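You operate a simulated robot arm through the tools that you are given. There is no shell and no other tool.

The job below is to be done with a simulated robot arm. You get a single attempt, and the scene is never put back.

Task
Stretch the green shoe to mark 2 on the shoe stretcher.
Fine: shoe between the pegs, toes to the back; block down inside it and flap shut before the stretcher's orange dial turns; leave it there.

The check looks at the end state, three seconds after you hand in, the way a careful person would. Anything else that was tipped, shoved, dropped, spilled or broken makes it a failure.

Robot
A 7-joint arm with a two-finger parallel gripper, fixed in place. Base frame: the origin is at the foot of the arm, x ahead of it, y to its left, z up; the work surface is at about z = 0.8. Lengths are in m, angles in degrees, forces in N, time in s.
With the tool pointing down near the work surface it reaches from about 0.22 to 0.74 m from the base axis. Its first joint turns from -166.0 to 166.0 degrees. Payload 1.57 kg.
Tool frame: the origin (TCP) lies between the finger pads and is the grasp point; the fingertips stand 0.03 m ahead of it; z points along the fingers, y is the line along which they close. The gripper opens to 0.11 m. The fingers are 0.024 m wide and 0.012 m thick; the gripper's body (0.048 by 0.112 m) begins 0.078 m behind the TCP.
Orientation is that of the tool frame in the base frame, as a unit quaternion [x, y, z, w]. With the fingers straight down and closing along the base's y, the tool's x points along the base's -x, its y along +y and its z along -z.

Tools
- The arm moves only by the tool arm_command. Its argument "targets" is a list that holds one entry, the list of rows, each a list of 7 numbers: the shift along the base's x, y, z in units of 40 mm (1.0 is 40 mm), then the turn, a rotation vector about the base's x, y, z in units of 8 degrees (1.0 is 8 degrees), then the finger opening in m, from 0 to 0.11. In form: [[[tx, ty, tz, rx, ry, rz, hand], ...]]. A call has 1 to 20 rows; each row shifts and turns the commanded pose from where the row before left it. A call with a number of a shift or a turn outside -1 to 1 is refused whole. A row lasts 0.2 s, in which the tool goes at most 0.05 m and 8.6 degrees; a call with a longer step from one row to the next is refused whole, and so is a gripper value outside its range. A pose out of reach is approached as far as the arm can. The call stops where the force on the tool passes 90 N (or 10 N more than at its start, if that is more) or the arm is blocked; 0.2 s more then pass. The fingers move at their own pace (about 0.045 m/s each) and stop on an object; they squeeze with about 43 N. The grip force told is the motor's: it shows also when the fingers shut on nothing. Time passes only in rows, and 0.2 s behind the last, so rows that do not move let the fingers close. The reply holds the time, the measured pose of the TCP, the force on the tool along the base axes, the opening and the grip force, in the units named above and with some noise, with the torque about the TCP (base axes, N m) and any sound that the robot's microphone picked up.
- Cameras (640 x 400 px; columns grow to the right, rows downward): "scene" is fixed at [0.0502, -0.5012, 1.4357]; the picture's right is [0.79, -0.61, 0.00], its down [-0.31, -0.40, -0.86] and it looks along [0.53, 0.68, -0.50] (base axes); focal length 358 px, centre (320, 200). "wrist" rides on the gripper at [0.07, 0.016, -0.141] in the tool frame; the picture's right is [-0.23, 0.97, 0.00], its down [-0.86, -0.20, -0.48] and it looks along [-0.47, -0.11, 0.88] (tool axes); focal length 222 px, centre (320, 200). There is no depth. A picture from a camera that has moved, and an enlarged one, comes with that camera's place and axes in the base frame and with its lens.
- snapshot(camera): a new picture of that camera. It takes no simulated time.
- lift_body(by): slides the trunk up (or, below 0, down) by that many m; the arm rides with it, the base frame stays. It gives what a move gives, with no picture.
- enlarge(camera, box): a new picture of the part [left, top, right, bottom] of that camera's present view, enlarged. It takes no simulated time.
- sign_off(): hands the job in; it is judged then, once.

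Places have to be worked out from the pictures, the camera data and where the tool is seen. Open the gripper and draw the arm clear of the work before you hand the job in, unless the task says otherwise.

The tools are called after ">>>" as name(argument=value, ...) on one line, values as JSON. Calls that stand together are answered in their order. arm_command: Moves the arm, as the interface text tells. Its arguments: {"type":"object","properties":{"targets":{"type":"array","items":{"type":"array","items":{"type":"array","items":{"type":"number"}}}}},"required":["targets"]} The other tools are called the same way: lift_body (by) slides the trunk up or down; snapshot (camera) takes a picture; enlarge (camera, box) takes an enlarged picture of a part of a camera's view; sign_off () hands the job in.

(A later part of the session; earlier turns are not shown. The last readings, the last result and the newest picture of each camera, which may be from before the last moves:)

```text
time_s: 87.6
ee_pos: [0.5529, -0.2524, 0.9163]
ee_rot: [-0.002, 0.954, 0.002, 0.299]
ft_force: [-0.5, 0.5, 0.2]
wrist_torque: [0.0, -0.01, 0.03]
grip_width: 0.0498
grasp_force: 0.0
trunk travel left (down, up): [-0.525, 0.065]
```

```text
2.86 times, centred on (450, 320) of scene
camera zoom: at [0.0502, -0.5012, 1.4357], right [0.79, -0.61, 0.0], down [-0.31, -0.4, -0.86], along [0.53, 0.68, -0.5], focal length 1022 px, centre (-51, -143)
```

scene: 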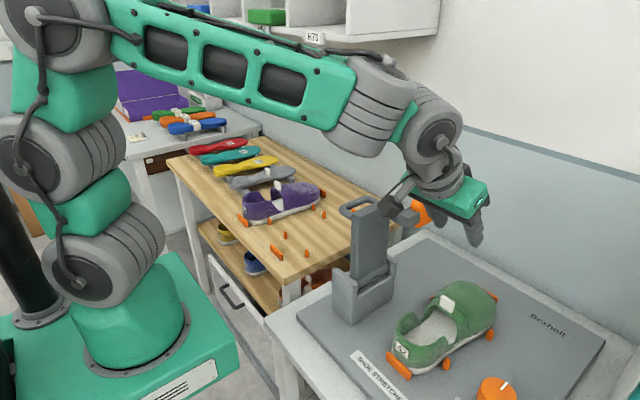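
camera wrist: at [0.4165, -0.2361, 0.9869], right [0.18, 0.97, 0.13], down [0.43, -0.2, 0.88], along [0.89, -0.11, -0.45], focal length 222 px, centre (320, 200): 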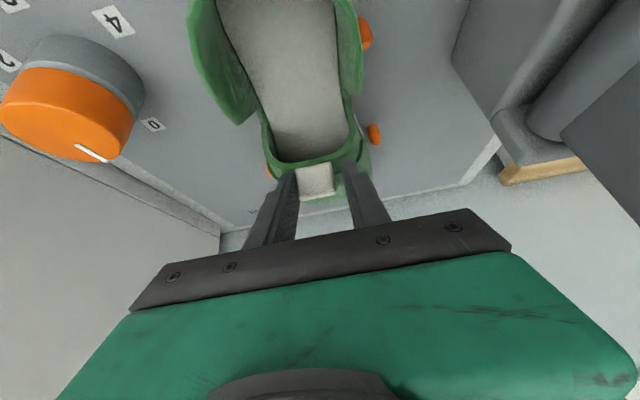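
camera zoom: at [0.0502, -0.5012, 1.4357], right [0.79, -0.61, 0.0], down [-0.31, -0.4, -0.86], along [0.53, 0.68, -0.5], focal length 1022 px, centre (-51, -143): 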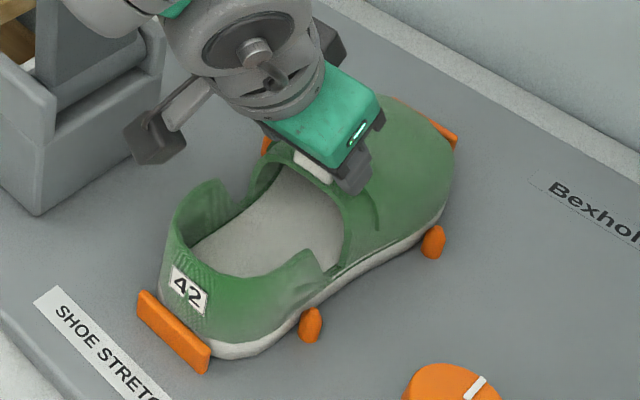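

The tab is about 3.5 mm to the -y side of the finger midline, so I'll shift that much before closing again.

>>> arm_command(targets=[[[0, -0.09, 0, 0, 0, 0, 0.05], [0, 0, 0, 0, 0, 0, 0.045], [0, 0, 0, 0, 0, 0, 0.035], [0, 0, 0, 0, 0, 0, 0.0], [0, 0, 0, 0, 0, 0, 0.0], [0, 0, 0, 0, 0, 0, 0.0]]])

>>> enlarge(camera="wrist", box=[240, 100, 400, 240])

```text
time_s: 89.0
ee_pos: [0.5559, -0.255, 0.9184]
ee_rot: [-0.001, 0.954, 0.001, 0.3]
ft_force: [0.7, 8.2, 1.8]
wrist_torque: [0.51, -0.06, -0.06]
grip_width: 0.0295
grasp_force: 36.8
trunk travel left (down, up): [-0.525, 0.065]
```

```text
2.86 times, centred on (320, 170) of wrist
camera zoom: at [0.4163, -0.2402, 0.9927], right [0.18, 0.97, 0.13], down [0.43, -0.2, 0.88], along [0.88, -0.1, -0.45], focal length 635 px, centre (320, 286)
```

zoom: 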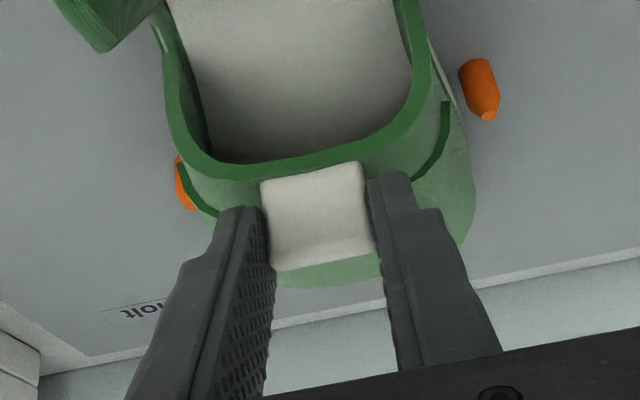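

The tab is now pinched by its edges at 29.5 mm. I'll swing it through the first 15° about the toe hinge and check the forces and the shoe.

>>> arm_command(targets=[[[0, 0.02, 0, 0, 0, 0, 0.0], [0.08, 0.01, 0.17, 0, 0, 0, 0.0], [0.08, 0, 0.175, 0, 0, 0, 0.0], [0.095, 0, 0.165, 0, 0, 0, 0.0], [0.095, 0, 0.165, 0, 0, 0, 0.0], [0.11, 0, 0.16, 0, 0, 0, 0.0], [0.11, 0, 0.155, 0, 0, 0, 0.0], [0, 0, 0, 0, 0, 0, 0.0]]])

>>> enlarge(camera="scene", box=[370, 230, 530, 390])

>>> snapshot(camera="wrist")

```text
time_s: 90.8
ee_pos: [0.576, -0.2545, 0.959]
ee_rot: [-0.001, 0.954, 0.001, 0.301]
ft_force: [-20.1, -0.6, 5.3]
wrist_torque: [0.06, 1.34, -0.02]
grip_width: 0.0293
grasp_force: 39.4
trunk travel left (down, up): [-0.525, 0.065]
```

```text
2.50 times, centred on (450, 310) of scene
camera zoom: at [0.0502, -0.5012, 1.4357], right [0.79, -0.61, 0.0], down [-0.31, -0.4, -0.86], along [0.53, 0.68, -0.5], focal length 894 px, centre (-5, -75)
```

zoom: 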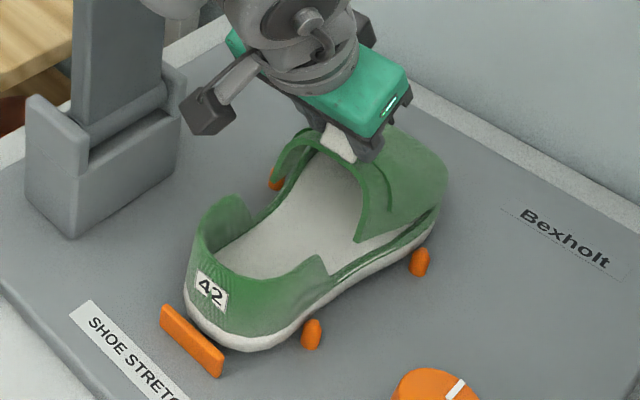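

```text
taken
camera wrist: at [0.4379, -0.24, 1.0335], right [0.18, 0.97, 0.13], down [0.43, -0.2, 0.88], along [0.89, -0.11, -0.45], focal length 222 px, centre (320, 200)
```

wrist: 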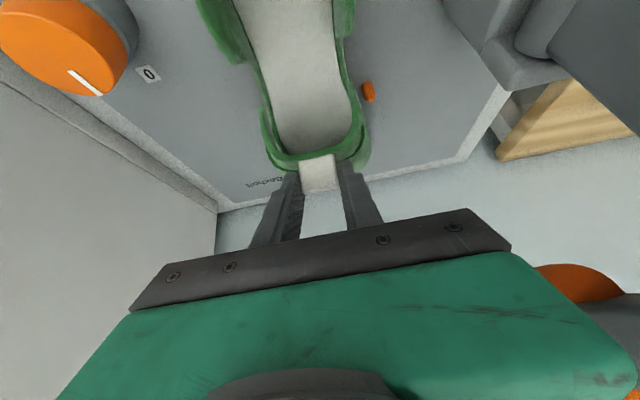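

The vamp is opening and the sole stays flat, but I'm pushing 20 N too far in +x, so the true hinge circle is a little different. I'll ease back 4 mm in x and read the force to refine the path.

>>> arm_command(targets=[[[-0.1, 0, 0, 0, 0, 0, 0.0], [0, 0, 0, 0, 0, 0, 0.0]]])

```text
time_s: 91.4
ee_pos: [0.5746, -0.2539, 0.9578]
ee_rot: [-0.001, 0.954, 0.001, 0.301]
ft_force: [1.2, 0.1, -1.9]
wrist_torque: [0.04, 0.19, -0.02]
grip_width: 0.0294
grasp_force: 39.3
trunk travel left (down, up): [-0.525, 0.065]
```

That zeroed the force, giving a hinge a little higher than assumed. I'll continue along the corrected arc by 10° and check again.

>>> arm_command(targets=[[[0.105, 0, 0.155, 0, 0, 0, 0.0], [0.11, 0, 0.15, 0, 0, 0, 0.0], [0.12, 0, 0.145, 0, 0, 0, 0.0], [0.12, 0, 0.14, 0, 0, 0, 0.0], [0, 0, 0, 0, 0, 0, 0.0]]])

>>> enlarge(camera="scene", box=[370, 210, 550, 390])

```text
time_s: 92.6
ee_pos: [0.5921, -0.2547, 0.9817]
ee_rot: [-0.001, 0.954, 0.001, 0.3]
ft_force: [-8.6, -1.3, -1.9]
wrist_torque: [-0.07, 1.38, 0.02]
grip_width: 0.0293
grasp_force: 39.2
trunk travel left (down, up): [-0.525, 0.065]
```

```text
2.22 times, centred on (460, 300) of scene
camera zoom: at [0.0502, -0.5012, 1.4357], right [0.79, -0.61, 0.0], down [-0.31, -0.4, -0.86], along [0.53, 0.68, -0.5], focal length 795 px, centre (9, -22)
```

zoom: 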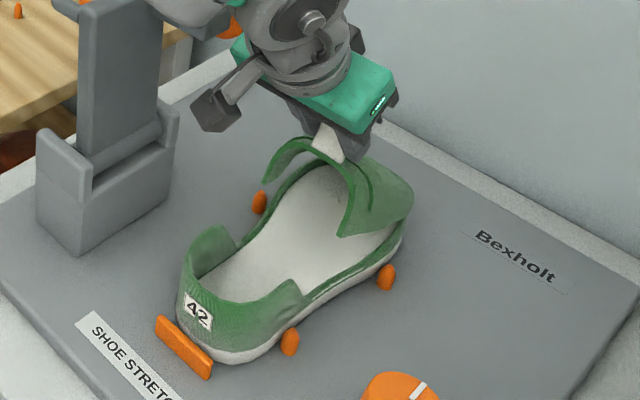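

The vamp lifts cleanly while the sole stays put between the pegs. Continuing another 15°, with slightly less x.

>>> arm_command(targets=[[[0.11, 0, 0.135, 0, 0, 0, 0.0], [0.13, 0, 0.13, 0, 0, 0, 0.0], [0.14, 0, 0.12, 0, 0, 0, 0.0], [0.14, 0, 0.12, 0, 0, 0, 0.0], [0.15, 0, 0.105, 0, 0, 0, 0.0], [0.15, 0, 0.105, 0, 0, 0, 0.0], [0, 0, 0, 0, 0, 0, 0.0]]])

>>> enlarge(camera="scene", box=[370, 190, 550, 370])

```text
time_s: 94.2
ee_pos: [0.624, -0.2558, 1.0101]
ee_rot: [-0.001, 0.954, 0.001, 0.301]
ft_force: [-6.7, 0.5, -0.7]
wrist_torque: [0.11, 1.15, -0.03]
grip_width: 0.0292
grasp_force: 38.6
trunk travel left (down, up): [-0.525, 0.065]
```

```text
2.22 times, centred on (460, 280) of scene
camera zoom: at [0.0502, -0.5012, 1.4357], right [0.79, -0.61, 0.0], down [-0.31, -0.4, -0.86], along [0.53, 0.68, -0.5], focal length 795 px, centre (9, 22)
```

zoom: 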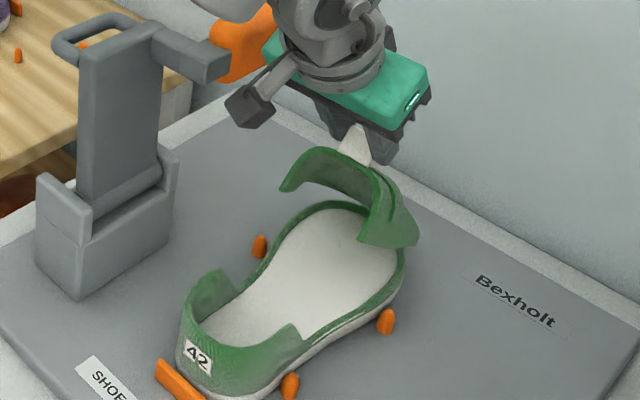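

Around 43° open with modest forces. Continuing another 15°.

>>> arm_command(targets=[[[0.155, 0, 0.095, 0, 0, 0, 0.0], [0.16, 0, 0.09, 0, 0, 0, 0.0], [0.165, 0, 0.08, 0, 0, 0, 0.0], [0.17, 0, 0.075, 0, 0, 0, 0.0], [0.17, 0, 0.065, 0, 0, 0, 0.0], [0.175, 0, 0.06, 0, 0, 0, 0.0], [0, 0, 0, 0, 0, 0, 0.0]]])

>>> enlarge(camera="scene", box=[370, 190, 550, 370])

```text
time_s: 95.8
ee_pos: [0.6634, -0.2553, 1.028]
ee_rot: [-0.002, 0.954, 0.001, 0.299]
ft_force: [-5.8, 0.4, 0.4]
wrist_torque: [0.1, 1.02, -0.04]
grip_width: 0.0293
grasp_force: 39.2
trunk travel left (down, up): [-0.525, 0.065]
```

```text
2.22 times, centred on (460, 280) of scene
camera zoom: at [0.0502, -0.5012, 1.4357], right [0.79, -0.61, 0.0], down [-0.31, -0.4, -0.86], along [0.53, 0.68, -0.5], focal length 795 px, centre (9, 22)
```

zoom: 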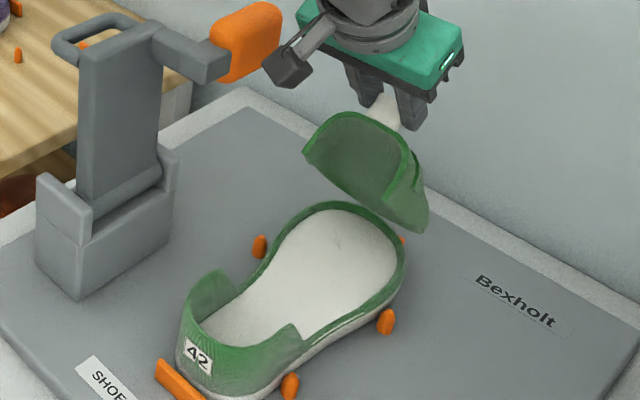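

About 58° open and still smooth. Continuing toward vertical.

>>> arm_command(targets=[[[0.175, 0, 0.05, 0, 0, 0, 0.0], [0.18, 0, 0.045, 0, 0, 0, 0.0], [0.18, 0, 0.035, 0, 0, 0, 0.0], [0.185, 0, 0.03, 0, 0, 0, 0.0], [0.185, 0, 0.018, 0, 0, 0, 0.0], [0.185, 0, 0.012, 0, 0, 0, 0.0], [0, 0, 0, 0, 0, 0, 0.0]]])

>>> enlarge(camera="scene", box=[370, 170, 570, 370])

```text
time_s: 97.4
ee_pos: [0.708, -0.255, 1.0352]
ee_rot: [-0.002, 0.954, 0.002, 0.301]
ft_force: [-4.8, 0.2, -0.8]
wrist_torque: [-0.01, 0.87, -0.02]
grip_width: 0.0294
grasp_force: 38.8
trunk travel left (down, up): [-0.525, 0.065]
```

```text
2.00 times, centred on (470, 270) of scene
camera zoom: at [0.0502, -0.5012, 1.4357], right [0.79, -0.61, 0.0], down [-0.31, -0.4, -0.86], along [0.53, 0.68, -0.5], focal length 715 px, centre (20, 60)
```

zoom: 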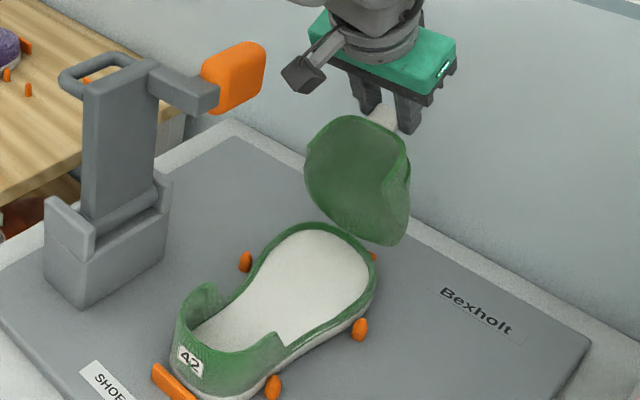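

Nearly upright now, about 73°. Another 15–20° should take it past its balance point.

>>> arm_command(targets=[[[0.185, 0, 0, 0, 0, 0, 0.0], [0.185, 0, -0.008, 0, 0, 0, 0.0], [0.185, 0, -0.016, 0, 0, 0, 0.0], [0.185, 0, -0.024, 0, 0, 0, 0.0], [0.183, 0, -0.032, 0, 0, 0, 0.0], [0.183, 0, -0.04, 0, 0, 0, 0.0], [0, 0, 0, 0, 0, 0, 0.0]]])

>>> enlarge(camera="scene", box=[370, 170, 570, 370])

>>> snapshot(camera="wrist")

```text
time_s: 99.0
ee_pos: [0.7533, -0.2542, 1.0308]
ee_rot: [-0.001, 0.954, 0.0, 0.301]
ft_force: [-4.8, -0.5, -1.5]
wrist_torque: [-0.08, 0.88, 0.02]
grip_width: 0.0293
grasp_force: 38.4
trunk travel left (down, up): [-0.525, 0.065]
```

```text
2.00 times, centred on (470, 270) of scene
camera zoom: at [0.0502, -0.5012, 1.4357], right [0.79, -0.61, 0.0], down [-0.31, -0.4, -0.86], along [0.53, 0.68, -0.5], focal length 715 px, centre (20, 60)
```

zoom: 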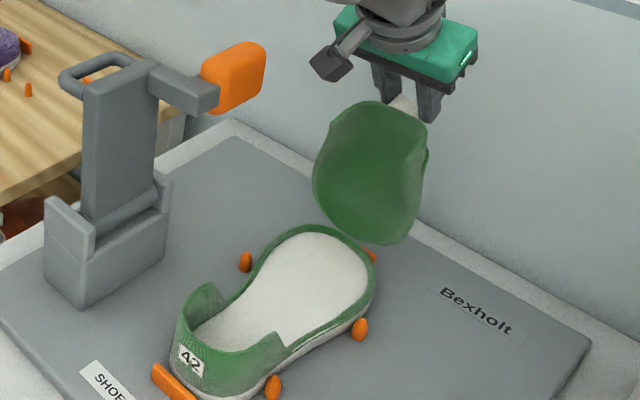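

```text
taken
camera wrist: at [0.6137, -0.24, 1.1056], right [0.18, 0.97, 0.13], down [0.43, -0.2, 0.88], along [0.88, -0.11, -0.45], focal length 222 px, centre (320, 200)
```

wrist: 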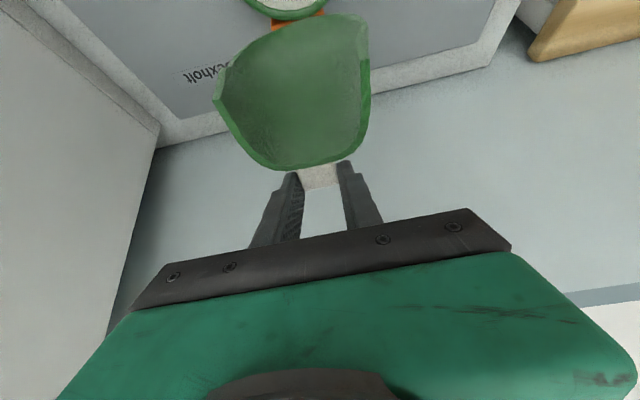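

The vamp is about upright and slightly past its balance point. I'll move 10° further, watching for a hinge limit, before releasing.

>>> arm_command(targets=[[[0.18, 0, -0.045, 0, 0, 0, 0.0], [0.18, 0, -0.053, 0, 0, 0, 0.0], [0.175, 0, -0.06, 0, 0, 0, 0.0], [0.175, 0, -0.068, 0, 0, 0, 0.0], [0, 0, 0, 0, 0, 0, 0.0]]])

>>> enlarge(camera="scene", box=[400, 170, 580, 350])

>>> snapshot(camera="wrist")

```text
time_s: 100.2
ee_pos: [0.7796, -0.2549, 1.0199]
ee_rot: [-0.001, 0.954, 0.002, 0.3]
ft_force: [-5.6, -0.6, -3.1]
wrist_torque: [-0.05, 0.82, 0.02]
grip_width: 0.0293
grasp_force: 38.7
trunk travel left (down, up): [-0.525, 0.065]
```

```text
2.22 times, centred on (490, 260) of scene
camera zoom: at [0.0502, -0.5012, 1.4357], right [0.79, -0.61, 0.0], down [-0.31, -0.4, -0.86], along [0.53, 0.68, -0.5], focal length 795 px, centre (-58, 67)
```

zoom: 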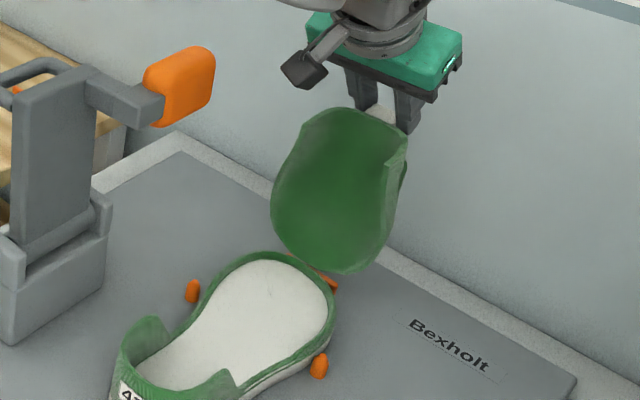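

```text
taken
camera wrist: at [0.6417, -0.2396, 1.0963], right [0.18, 0.97, 0.13], down [0.43, -0.2, 0.88], along [0.88, -0.1, -0.45], focal length 222 px, centre (320, 200)
```

wrist: 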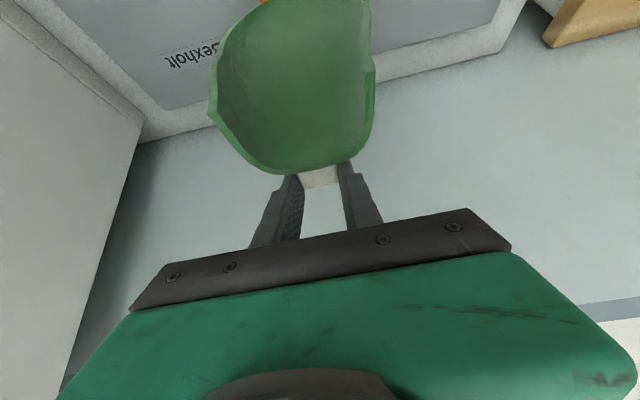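

No hinge limit so far. I'll go about 5° further for margin, then release.

>>> arm_command(targets=[[[0.17, 0, -0.075, 0, 0, 0, 0.0], [0.165, 0, -0.085, 0, 0, 0, 0.0], [0, 0, 0, 0, 0, 0, 0.0]]])

```text
time_s: 101.0
ee_pos: [0.7932, -0.2556, 1.0163]
ee_rot: [-0.001, 0.954, 0.0, 0.301]
ft_force: [-4.5, -0.4, 0.5]
wrist_torque: [-0.19, 0.87, -0.09]
grip_width: 0.0294
grasp_force: 39.1
trunk travel left (down, up): [-0.525, 0.065]
```

Still no limit and the forces are light. Opening the fingers to release the tab.

>>> arm_command(targets=[[[0, 0, 0, 0, 0, 0, 0.035], [0, 0, 0, 0, 0, 0, 0.045], [0, 0, 0, 0, 0, 0, 0.05], [0, 0, 0, 0, 0, 0, 0.05]]])

>>> enlarge(camera="scene", box=[400, 170, 580, 350])

>>> snapshot(camera="wrist")

```text
time_s: 102.0
ee_pos: [0.7951, -0.2547, 1.0157]
ee_rot: [-0.001, 0.954, 0.0, 0.3]
ft_force: [1.0, -0.8, 1.1]
wrist_torque: [0.06, -0.01, 0.0]
grip_width: 0.0501
grasp_force: 0.0
trunk travel left (down, up): [-0.525, 0.065]
```

```text
2.22 times, centred on (490, 260) of scene
camera zoom: at [0.0502, -0.5012, 1.4357], right [0.79, -0.61, 0.0], down [-0.31, -0.4, -0.86], along [0.53, 0.68, -0.5], focal length 795 px, centre (-58, 67)
```

zoom: 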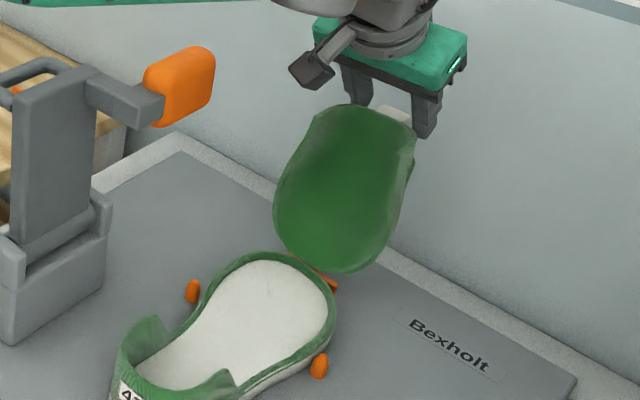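

```text
taken
camera wrist: at [0.6553, -0.2396, 1.0906], right [0.18, 0.97, 0.13], down [0.43, -0.2, 0.88], along [0.89, -0.11, -0.45], focal length 222 px, centre (320, 200)
```

wrist: 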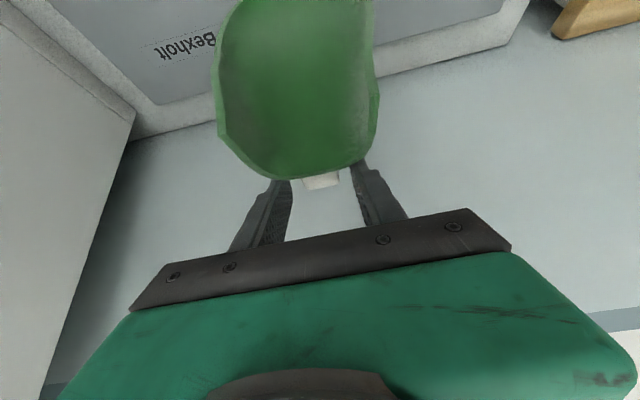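

The vamp stays open on its own after release. I'll back the fingers out along their own direction so I don't knock it closed.

>>> arm_command(targets=[[[-0.1, 0, 0.18, 0, 0, 0, 0.05], [-0.2, 0, 0.32, 0, 0, 0, 0.05], [-0.28, 0, 0.42, 0, 0, 0, 0.05], [-0.35, 0, 0.5, 0, 0, 0, 0.05], [-0.5, 0, 0.6, 0, 0, 0, 0.05], [-0.6, 0, 0.6, 0, 0, 0, 0.05], [0, 0, 0, 0, 0, 0, 0.05]]])

>>> snapshot(camera="scene")

>>> snapshot(camera="wrist")

```text
time_s: 103.6
ee_pos: [0.7106, -0.2557, 1.1208]
ee_rot: [-0.001, 0.954, 0.001, 0.3]
ft_force: [-0.5, -0.5, -0.3]
wrist_torque: [0.04, -0.01, -0.02]
grip_width: 0.0502
grasp_force: 0.1
trunk travel left (down, up): [-0.525, 0.065]
```

```text
taken
```

scene: 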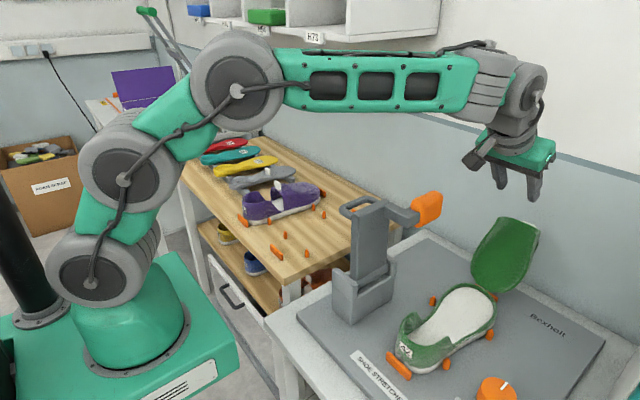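

```text
taken
camera wrist: at [0.5727, -0.24, 1.1959], right [0.18, 0.97, 0.13], down [0.43, -0.2, 0.88], along [0.88, -0.11, -0.45], focal length 222 px, centre (320, 200)
```

wrist: 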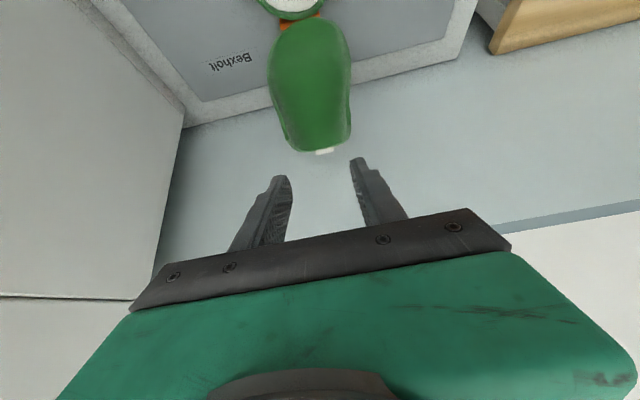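

The vamp stands open past vertical and the inside of the shoe is clear. Now I'll return, level the tool, and go back above the flap handle.

>>> arm_command(targets=[[[-0.5, 0, 0.5, 0, 0, 0, 0.05], [-0.6, 0, 0.6, 0, 0, 0, 0.05], [-0.6, 0, 0.5, 0, 0, 0, 0.05], [-0.6, 0, 0.2, 0, 0.875, 0, 0.05], [-0.6, 0, 0.1, 0, 0.875, 0, 0.05], [-0.6, 0, 0, 0, 0.875, 0, 0.04], [-0.6, 0, 0, 0, 0.875, 0, 0.031], [-0.6, 0, 0, 0, 0.875, 0, 0.031], [-0.3, 0.5, 0, 0, 0, 0, 0.031], [-0.2, 0.9, 0, 0, 0, 0, 0.031], [-0.2, 0.9, 0, 0, 0, 0, 0.031], [0, 0.9, 0, 0, 0, 0, 0.031], [0, 0.9, 0, 0, 0, 0, 0.031], [0, 0.8, 0, 0, 0, 0, 0.031], [0, 0.5, 0, 0, 0, 0, 0.031], [0, 0, 0, 0, 0, 0, 0.031]]])

>>> snapshot(camera="wrist")

>>> snapshot(camera="scene")

```text
time_s: 107.0
ee_pos: [0.4974, -0.0415, 1.1873]
ee_rot: [0.0, 1.0, 0.002, -0.001]
ft_force: [-0.3, -0.6, 0.3]
wrist_torque: [0.0, -0.01, -0.02]
grip_width: 0.0308
grasp_force: 0.1
out of reach, approached as far as the arm can: row 7, 8
trunk travel left (down, up): [-0.525, 0.065]
```

```text
taken
camera wrist: at [0.4272, -0.0258, 1.3289], right [0.23, 0.97, 0.0], down [0.86, -0.2, 0.48], along [0.46, -0.11, -0.88], focal length 222 px, centre (320, 200)
```

wrist: 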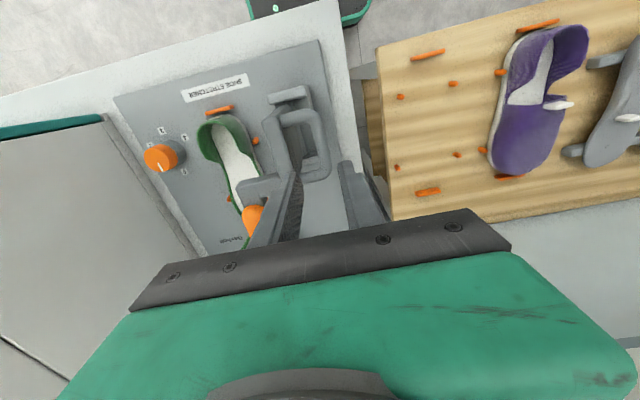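

```text
taken
```

scene: 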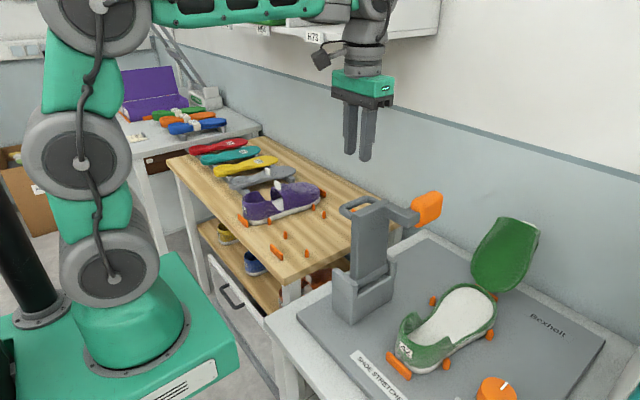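

The tool is upright above the handle again. I'll lower it over the bar as before.

>>> arm_command(targets=[[[0.06, 0.04, -0.4, 0, 0, 0, 0.031], [0.05, 0.02, -0.5, 0, 0, 0, 0.031], [0, 0, -0.5, 0, 0, 0, 0.031], [0, 0, -0.5, 0, 0, 0, 0.031], [0, 0, -0.5, 0, 0, 0, 0.031], [0, 0, -0.4, 0, 0, 0, 0.031], [0, 0, -0.2, 0, 0, 0, 0.031], [0, 0, 0, 0, 0, 0, 0.031]]])

>>> enlarge(camera="wrist", box=[220, 70, 400, 240])

>>> enlarge(camera="scene", box=[325, 150, 445, 240])

```text
time_s: 108.8
ee_pos: [0.5022, -0.0391, 1.0681]
ee_rot: [0.0, 1.0, 0.002, 0.0]
ft_force: [0.4, -0.2, -0.3]
wrist_torque: [0.0, -0.02, 0.0]
grip_width: 0.0309
grasp_force: 0.1
trunk travel left (down, up): [-0.525, 0.065]
```

```text
2.35 times, centred on (310, 155) of wrist
camera zoom: at [0.4325, -0.0242, 1.2094], right [0.23, 0.97, 0.0], down [0.86, -0.2, 0.48], along [0.46, -0.11, -0.88], focal length 523 px, centre (344, 306)
```

zoom: 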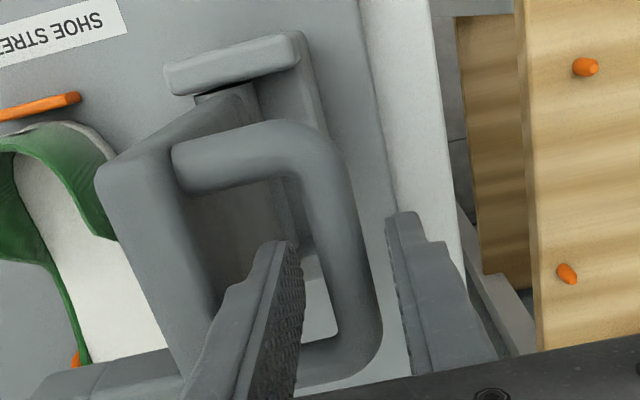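

```text
4.44 times, centred on (385, 195) of scene
camera zoom: at [0.0502, -0.5012, 1.4357], right [0.79, -0.61, 0.0], down [-0.31, -0.4, -0.86], along [0.53, 0.68, -0.5], focal length 1589 px, centre (31, 222)
```

zoom: 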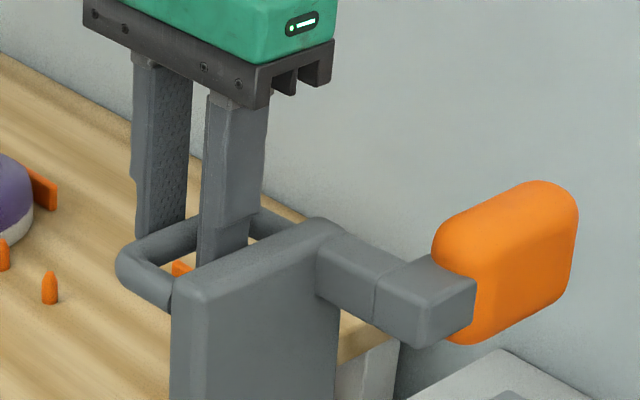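

The bar is between the fingers again. I'll swing the flap along the same arc to about 55°, then check.

>>> arm_command(targets=[[[0, 0, 0, 0, 0, 0, 0.021], [0, 0, 0, 0, 0, 0, 0.021], [0, -0.18, 0.04, 0, 0, 0, 0.021], [0, -0.18, 0.04, 0, 0, 0, 0.021], [0, -0.36, 0.055, 0, 0, 0, 0.021], [0, -0.36, 0.02, 0, 0, 0, 0.021], [0, -0.36, -0.01, 0, 0, 0, 0.021], [0, -0.36, -0.045, 0, 0, 0, 0.021], [0, -0.355, -0.08, 0, 0, 0, 0.021], [0, -0.345, -0.11, 0, 0, 0, 0.021], [0, -0.335, -0.14, 0, 0, 0, 0.021], [0, -0.32, -0.17, 0, 0, 0, 0.021], [0, -0.3, -0.195, 0, 0, 0, 0.021], [0, 0, 0, 0, 0, 0, 0.021]]])

>>> enlarge(camera="scene", box=[330, 180, 560, 390])

```text
time_s: 111.8
ee_pos: [0.5018, -0.1776, 1.0442]
ee_rot: [-0.001, 1.0, 0.001, -0.001]
ft_force: [0.0, -0.6, 0.7]
wrist_torque: [-0.04, 0.0, 0.02]
grip_width: 0.021
grasp_force: 0.1
trunk travel left (down, up): [-0.525, 0.065]
```

```text
1.90 times, centred on (445, 285) of scene
camera zoom: at [0.0502, -0.5012, 1.4357], right [0.79, -0.61, 0.0], down [-0.31, -0.4, -0.86], along [0.53, 0.68, -0.5], focal length 681 px, centre (82, 38)
```

zoom: 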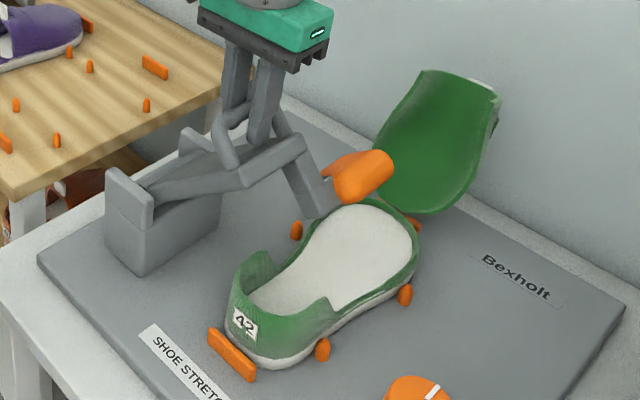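

The path into the shoe is clear. Continuing in small steps past the point where it stopped before.

>>> arm_command(targets=[[[0, -0.145, -0.105, 0, 0, 0, 0.021], [0, -0.145, -0.11, 0, 0, 0, 0.021], [0, -0.135, -0.12, 0, 0, 0, 0.021], [0, -0.13, -0.125, 0, 0, 0, 0.021], [0, -0.12, -0.13, 0, 0, 0, 0.021], [0, 0, 0, 0, 0, 0, 0.021]]])

>>> enlarge(camera="scene", box=[370, 220, 540, 370])

```text
time_s: 113.2
ee_pos: [0.5035, -0.2038, 1.0212]
ee_rot: [-0.002, 1.0, 0.001, -0.001]
ft_force: [-0.2, 0.5, -0.2]
wrist_torque: [0.01, -0.02, 0.02]
grip_width: 0.021
grasp_force: 0.1
trunk travel left (down, up): [-0.525, 0.065]
```

```text
2.67 times, centred on (455, 295) of scene
camera zoom: at [0.0502, -0.5012, 1.4357], right [0.79, -0.61, 0.0], down [-0.31, -0.4, -0.86], along [0.53, 0.68, -0.5], focal length 954 px, centre (-40, -53)
```

zoom: 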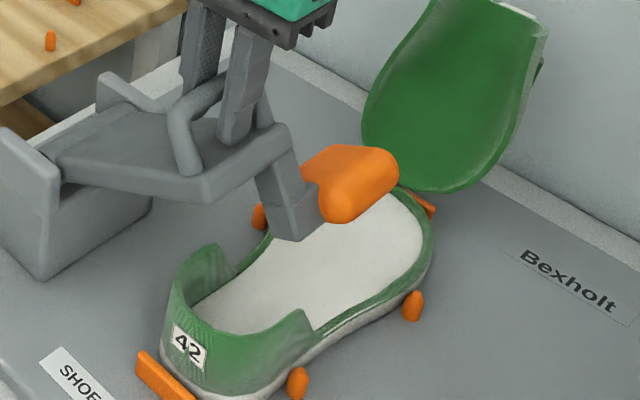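

No contact this time and the block is descending into the open shoe. Continuing.

>>> arm_command(targets=[[[0, -0.12, -0.135, 0, 0, 0, 0.021], [0, -0.115, -0.138, 0, 0, 0, 0.021], [0, -0.11, -0.142, 0, 0, 0, 0.021], [0, -0.105, -0.146, 0, 0, 0, 0.021], [0, -0.1, -0.15, 0, 0, 0, 0.021], [0, 0, 0, 0, 0, 0, 0.021]]])

>>> enlarge(camera="scene", box=[370, 220, 540, 370])

```text
time_s: 114.6
ee_pos: [0.5016, -0.2267, 0.9932]
ee_rot: [0.0, 1.0, 0.001, -0.001]
ft_force: [-1.0, -1.7, -1.7]
wrist_torque: [0.02, -0.01, -0.04]
grip_width: 0.022
grasp_force: 0.5
trunk travel left (down, up): [-0.525, 0.065]
```

```text
2.67 times, centred on (455, 295) of scene
camera zoom: at [0.0502, -0.5012, 1.4357], right [0.79, -0.61, 0.0], down [-0.31, -0.4, -0.86], along [0.53, 0.68, -0.5], focal length 954 px, centre (-40, -53)
```

zoom: 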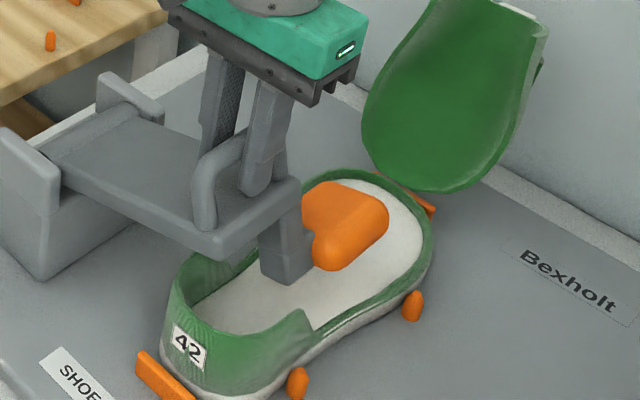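

The block is going into the shoe. I'll loosen the fingers a touch and continue the last part of the arc.

>>> arm_command(targets=[[[0, -0.092, -0.152, 0, 0, 0, 0.025], [0, -0.088, -0.155, 0, 0, 0, 0.025], [0, -0.082, -0.158, 0, 0, 0, 0.025], [0, 0, 0, 0, 0, 0, 0.025]]])

>>> enlarge(camera="scene", box=[370, 220, 540, 370])

```text
time_s: 115.6
ee_pos: [0.5025, -0.2364, 0.9741]
ee_rot: [-0.002, 1.0, 0.001, -0.001]
ft_force: [0.3, -2.3, -1.0]
wrist_torque: [0.01, 0.0, -0.01]
grip_width: 0.0262
grasp_force: 0.7
trunk travel left (down, up): [-0.525, 0.065]
```

```text
2.67 times, centred on (455, 295) of scene
camera zoom: at [0.0502, -0.5012, 1.4357], right [0.79, -0.61, 0.0], down [-0.31, -0.4, -0.86], along [0.53, 0.68, -0.5], focal length 954 px, centre (-40, -53)
```

zoom: 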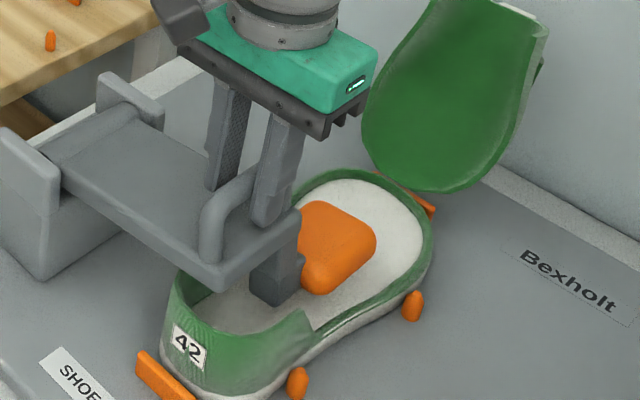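

Nearly shut with only light force. Continuing the final few degrees slowly.

>>> arm_command(targets=[[[0, -0.075, -0.12, 0, 0, 0, 0.028], [0, -0.07, -0.12, 0, 0, 0, 0.028], [0, -0.06, -0.12, 0, 0, 0, 0.028], [0, 0, 0, 0, 0, 0, 0.028]]])

>>> enlarge(camera="scene", box=[370, 220, 540, 370])

>>> snapshot(camera="wrist")

```text
time_s: 116.6
ee_pos: [0.5022, -0.2455, 0.959]
ee_rot: [-0.001, 1.0, 0.001, 0.0]
ft_force: [-0.2, -0.1, -0.8]
wrist_torque: [0.03, -0.03, 0.01]
grip_width: 0.0281
grasp_force: 0.1
trunk travel left (down, up): [-0.525, 0.065]
```

```text
2.67 times, centred on (455, 295) of scene
camera zoom: at [0.0502, -0.5012, 1.4357], right [0.79, -0.61, 0.0], down [-0.31, -0.4, -0.86], along [0.53, 0.68, -0.5], focal length 954 px, centre (-40, -53)
```

zoom: 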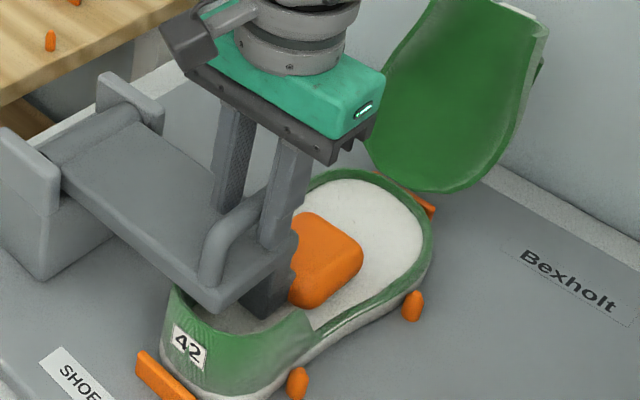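

```text
taken
camera wrist: at [0.4325, -0.2303, 1.1005], right [0.23, 0.97, 0.0], down [0.86, -0.2, 0.48], along [0.46, -0.11, -0.88], focal length 222 px, centre (320, 200)
```

wrist: 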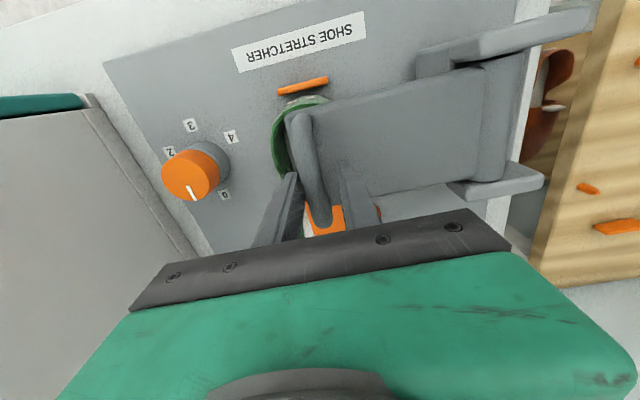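

The flap looks nearly level. I'll lift off the handle, close the fingers, and look to judge whether it is fully shut.

>>> arm_command(targets=[[[0, 0, 0, 0, 0, 0, 0.034], [0, 0, 0.3, 0, 0, 0, 0.034], [0, 0, 0.5, 0, 0, 0, 0.034], [0, 0, 0.6, 0, 0, 0, 0.03], [0, 0, 0.3, 0, 0, 0, 0.0], [0, 0, 0, 0, 0, 0, 0.0], [0, 0, 0, 0, 0, 0, 0.0]]])

>>> enlarge(camera="scene", box=[340, 220, 540, 370])

>>> enlarge(camera="wrist", box=[240, 60, 460, 240])

```text
time_s: 118.2
ee_pos: [0.5008, -0.244, 1.0273]
ee_rot: [-0.001, 1.0, 0.002, -0.001]
ft_force: [-0.3, 0.7, 0.1]
wrist_torque: [-0.03, -0.01, 0.02]
grip_width: 0.0
grasp_force: 21.2
trunk travel left (down, up): [-0.525, 0.065]
```

```text
2.67 times, centred on (440, 295) of scene
camera zoom: at [0.0502, -0.5012, 1.4357], right [0.79, -0.61, 0.0], down [-0.31, -0.4, -0.86], along [0.53, 0.68, -0.5], focal length 954 px, centre (0, -53)
```

zoom: 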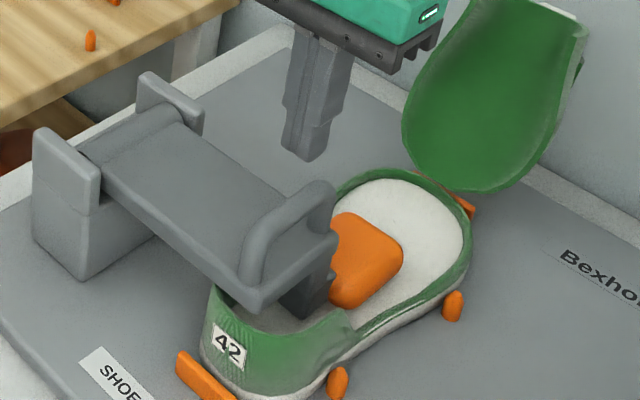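

```text
2.22 times, centred on (350, 150) of wrist
camera zoom: at [0.4322, -0.23, 1.1687], right [0.23, 0.97, 0.0], down [0.86, -0.2, 0.48], along [0.46, -0.11, -0.88], focal length 494 px, centre (253, 311)
```

zoom: 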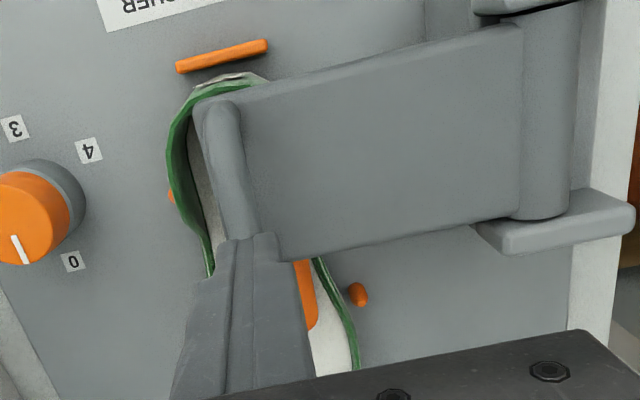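

The flap looks level. I'll press down on the top of the handle bar with the closed fingertips to confirm it's against its stop.

>>> arm_command(targets=[[[0, -0.15, -0.3, 0, 0, 0, 0.0], [0, 0, -0.4, 0, 0, 0, 0.0], [0, 0, -0.2, 0, 0, 0, 0.0], [0, 0, -0.1, 0, 0, 0, 0.0], [0, 0, -0.1, 0, 0, 0, 0.0], [0, 0, 0, 0, 0, 0, 0.0]]])

>>> enlarge(camera="scene", box=[340, 220, 540, 370])

```text
time_s: 119.6
ee_pos: [0.5018, -0.2508, 0.9879]
ee_rot: [-0.001, 1.0, 0.0, 0.002]
ft_force: [-2.4, 3.1, 30.1]
wrist_torque: [0.13, 0.48, -0.06]
grip_width: 0.0
grasp_force: 21.1
trunk travel left (down, up): [-0.525, 0.065]
```

```text
2.67 times, centred on (440, 295) of scene
camera zoom: at [0.0502, -0.5012, 1.4357], right [0.79, -0.61, 0.0], down [-0.31, -0.4, -0.86], along [0.53, 0.68, -0.5], focal length 954 px, centre (0, -53)
```

zoom: 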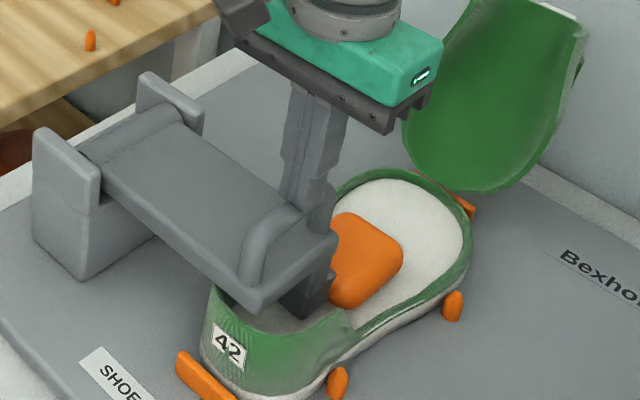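

At 30 N the flap doesn't move further, so it is shut against its stop with the block inside the shoe. Before turning the dial I want the upper closed over the block, so I'll go back to the tab with the tool pitched as before.

>>> arm_command(targets=[[[0, 0, 0.4, 0, 0, 0, 0.0], [0, 0, 0.9, 0, 0, 0, 0.02], [0, 0, 0.9, 0, 0, 0, 0.04], [0, 0, 0.9, 0, 0, 0, 0.05], [0, 0, 0.9, 0, 0, 0, 0.05], [0.6, -0.025, 0.2, 0, -0.875, 0, 0.05], [0.6, -0.025, 0.2, 0, -0.875, 0, 0.05], [0.6, -0.025, 0.2, 0, -0.875, 0, 0.05], [0.6, -0.025, 0.2, 0, -0.875, 0, 0.05], [0.6, -0.02, 0, 0, -0.875, 0, 0.05], [0.8, 0, 0, 0, 0, 0, 0.05], [0.8, 0, -0.3, 0, 0, 0, 0.05], [0.5, 0, -0.5, 0, 0, 0, 0.05], [0, 0, -0.5, 0, 0, 0, 0.05], [0, 0, 0, 0, 0, 0, 0.05]]])

>>> snapshot(camera="wrist")

>>> snapshot(camera="scene")

```text
time_s: 122.8
ee_pos: [0.7064, -0.2558, 1.1241]
ee_rot: [-0.001, 0.954, 0.001, 0.299]
ft_force: [-0.2, 0.3, -0.8]
wrist_torque: [-0.01, 0.03, -0.01]
grip_width: 0.0501
grasp_force: 0.0
trunk travel left (down, up): [-0.525, 0.065]
```

```text
taken
camera wrist: at [0.5682, -0.2413, 1.1991], right [0.18, 0.97, 0.13], down [0.43, -0.2, 0.88], along [0.88, -0.11, -0.45], focal length 222 px, centre (320, 200)
```

wrist: 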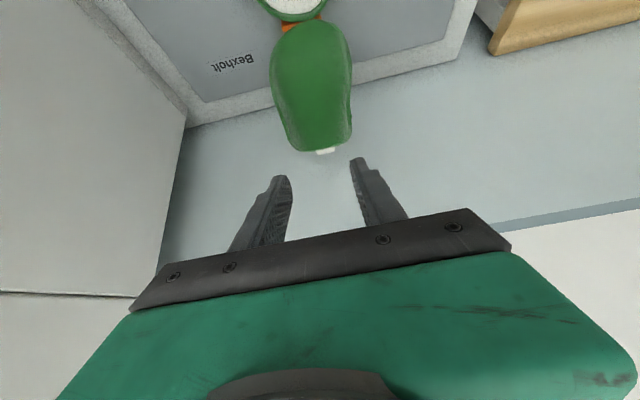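

```text
taken
```

scene: 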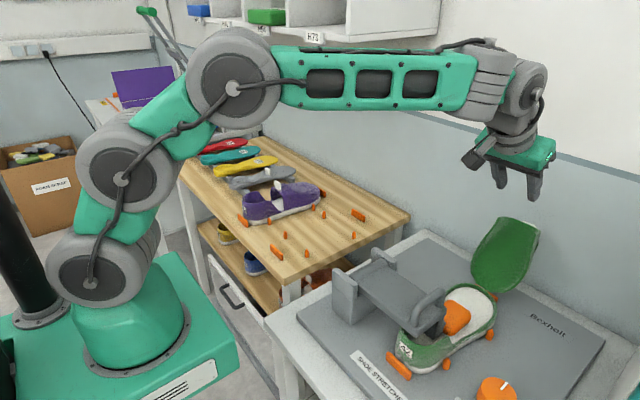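

The vamp is in the same open position and the flap stays shut. I'll follow the earlier retreat path back in to straddle the tab.

>>> arm_command(targets=[[[0.5, 0, -0.5, 0, 0, 0, 0.05], [0.5, 0, -0.6, 0, 0, 0, 0.05], [0.45, 0, -0.58, 0, 0, 0, 0.05], [0.35, 0, -0.5, 0, 0, 0, 0.05], [0.27, 0, -0.35, 0, 0, 0, 0.05], [0.13, 0, -0.18, 0, 0, 0, 0.05], [0, 0, 0, 0, 0, 0, 0.05]]])

>>> snapshot(camera="wrist")

>>> enlarge(camera="scene", box=[400, 170, 580, 350])

```text
time_s: 124.4
ee_pos: [0.7935, -0.2551, 1.0154]
ee_rot: [-0.001, 0.954, 0.002, 0.3]
ft_force: [0.2, 0.5, -0.4]
wrist_torque: [-0.02, 0.0, -0.03]
grip_width: 0.0501
grasp_force: 0.1
trunk travel left (down, up): [-0.525, 0.065]
```

```text
taken
camera wrist: at [0.6555, -0.2406, 1.0905], right [0.18, 0.97, 0.13], down [0.43, -0.2, 0.88], along [0.88, -0.11, -0.45], focal length 222 px, centre (320, 200)
```

wrist: 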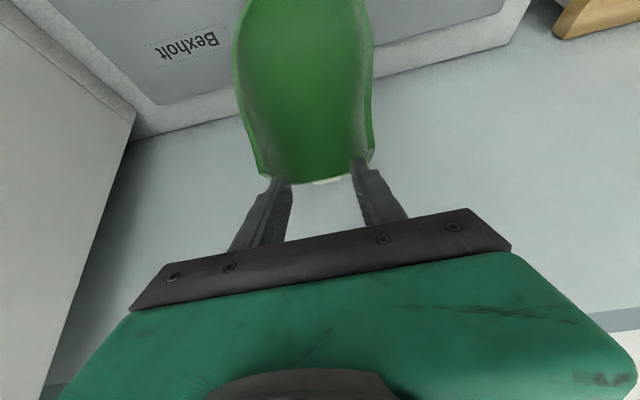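

```text
2.22 times, centred on (490, 260) of scene
camera zoom: at [0.0502, -0.5012, 1.4357], right [0.79, -0.61, 0.0], down [-0.31, -0.4, -0.86], along [0.53, 0.68, -0.5], focal length 795 px, centre (-58, 67)
```

zoom: 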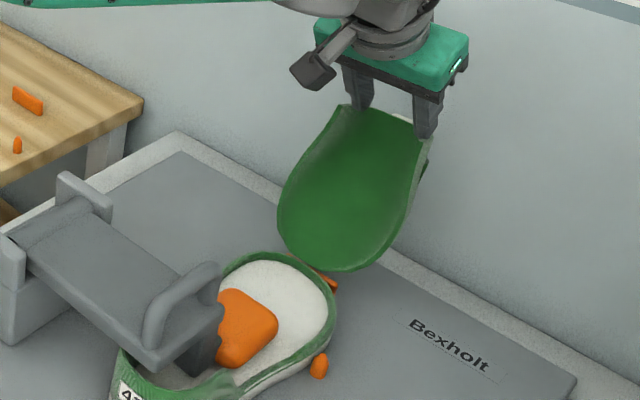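

The vamp has settled a bit further back, around 107°, so the tab is now just beyond the fingertips. I'll back off slightly, open wide so the fingers pass outside the rim, and go in about 2.5 cm further to close on the tab.

>>> arm_command(targets=[[[-0.2, 0, 0.29, 0, 0, 0, 0.05], [-0.37, 0, 0.53, 0, 0, 0, 0.07], [0, 0, 0, 0, 0, 0, 0.1], [0, 0, 0, 0, 0, 0, 0.1], [0, 0, 0, 0, 0, 0, 0.1], [0.3, 0, -0.3, 0, 0, 0, 0.1], [0.3, 0, -0.3, 0, 0, 0, 0.1], [0.3, 0, -0.3, 0, 0, 0, 0.1], [0.3, 0, -0.3, 0, 0, 0, 0.1], [0, 0, 0, 0, 0, 0, 0.1]]])

>>> snapshot(camera="wrist")

>>> enlarge(camera="scene", box=[440, 170, 580, 310])

```text
time_s: 126.6
ee_pos: [0.8207, -0.2564, 1.0003]
ee_rot: [-0.001, 0.954, 0.002, 0.3]
ft_force: [0.0, -0.3, 0.0]
wrist_torque: [0.0, 0.01, -0.01]
grip_width: 0.1002
grasp_force: 0.0
trunk travel left (down, up): [-0.525, 0.065]
```

```text
taken
camera wrist: at [0.6813, -0.2409, 1.0751], right [0.18, 0.97, 0.13], down [0.43, -0.2, 0.88], along [0.88, -0.11, -0.45], focal length 222 px, centre (320, 200)
```

wrist: 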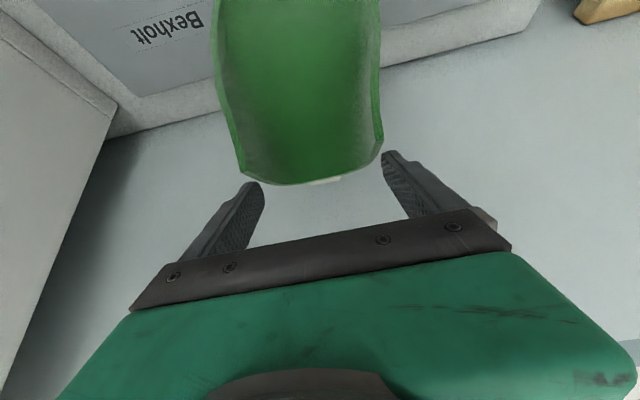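

```text
2.86 times, centred on (510, 240) of scene
camera zoom: at [0.0502, -0.5012, 1.4357], right [0.79, -0.61, 0.0], down [-0.31, -0.4, -0.86], along [0.53, 0.68, -0.5], focal length 1022 px, centre (-223, 86)
```

zoom: 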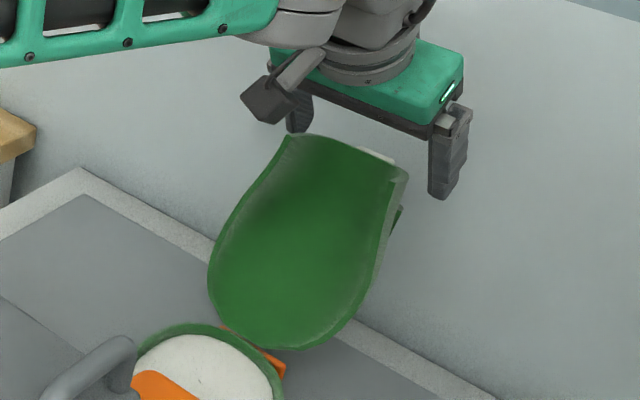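

No contact, and the fingertips are beyond the rim on both sides. I'll close part-way and look.

>>> arm_command(targets=[[[0, 0, 0, 0, 0, 0, 0.085], [0, 0, 0, 0, 0, 0, 0.07], [0, 0, 0, 0, 0, 0, 0.055], [0, 0, 0, 0, 0, 0, 0.05], [0, 0, 0, 0, 0, 0, 0.05]]])

>>> enlarge(camera="wrist", box=[200, 100, 440, 240])

>>> enlarge(camera="scene", box=[470, 180, 560, 270])

```text
time_s: 127.8
ee_pos: [0.8189, -0.2561, 1.0001]
ee_rot: [-0.001, 0.954, 0.001, 0.3]
ft_force: [0.6, 2.0, 1.2]
wrist_torque: [0.07, -0.08, -0.05]
grip_width: 0.0708
grasp_force: 40.2
trunk travel left (down, up): [-0.525, 0.065]
```

```text
2.67 times, centred on (320, 170) of wrist
camera zoom: at [0.6811, -0.2408, 1.0753], right [0.18, 0.97, 0.13], down [0.43, -0.2, 0.88], along [0.89, -0.11, -0.45], focal length 592 px, centre (320, 280)
```

zoom: 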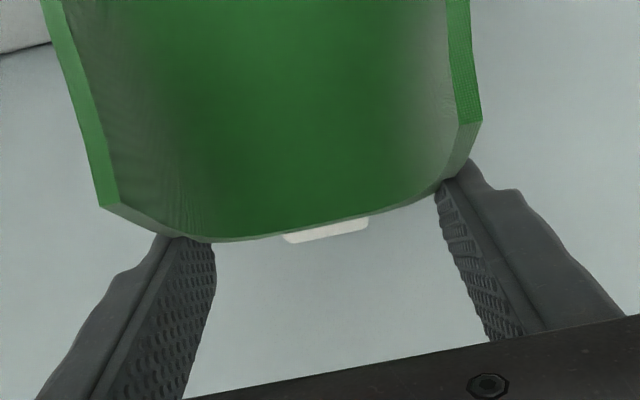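

```text
4.44 times, centred on (515, 225) of scene
camera zoom: at [0.0502, -0.5012, 1.4357], right [0.79, -0.61, 0.0], down [-0.31, -0.4, -0.86], along [0.53, 0.68, -0.5], focal length 1589 px, centre (-547, 89)
```

zoom: 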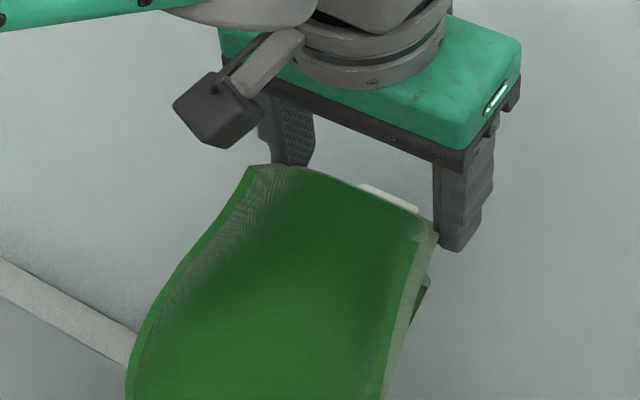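

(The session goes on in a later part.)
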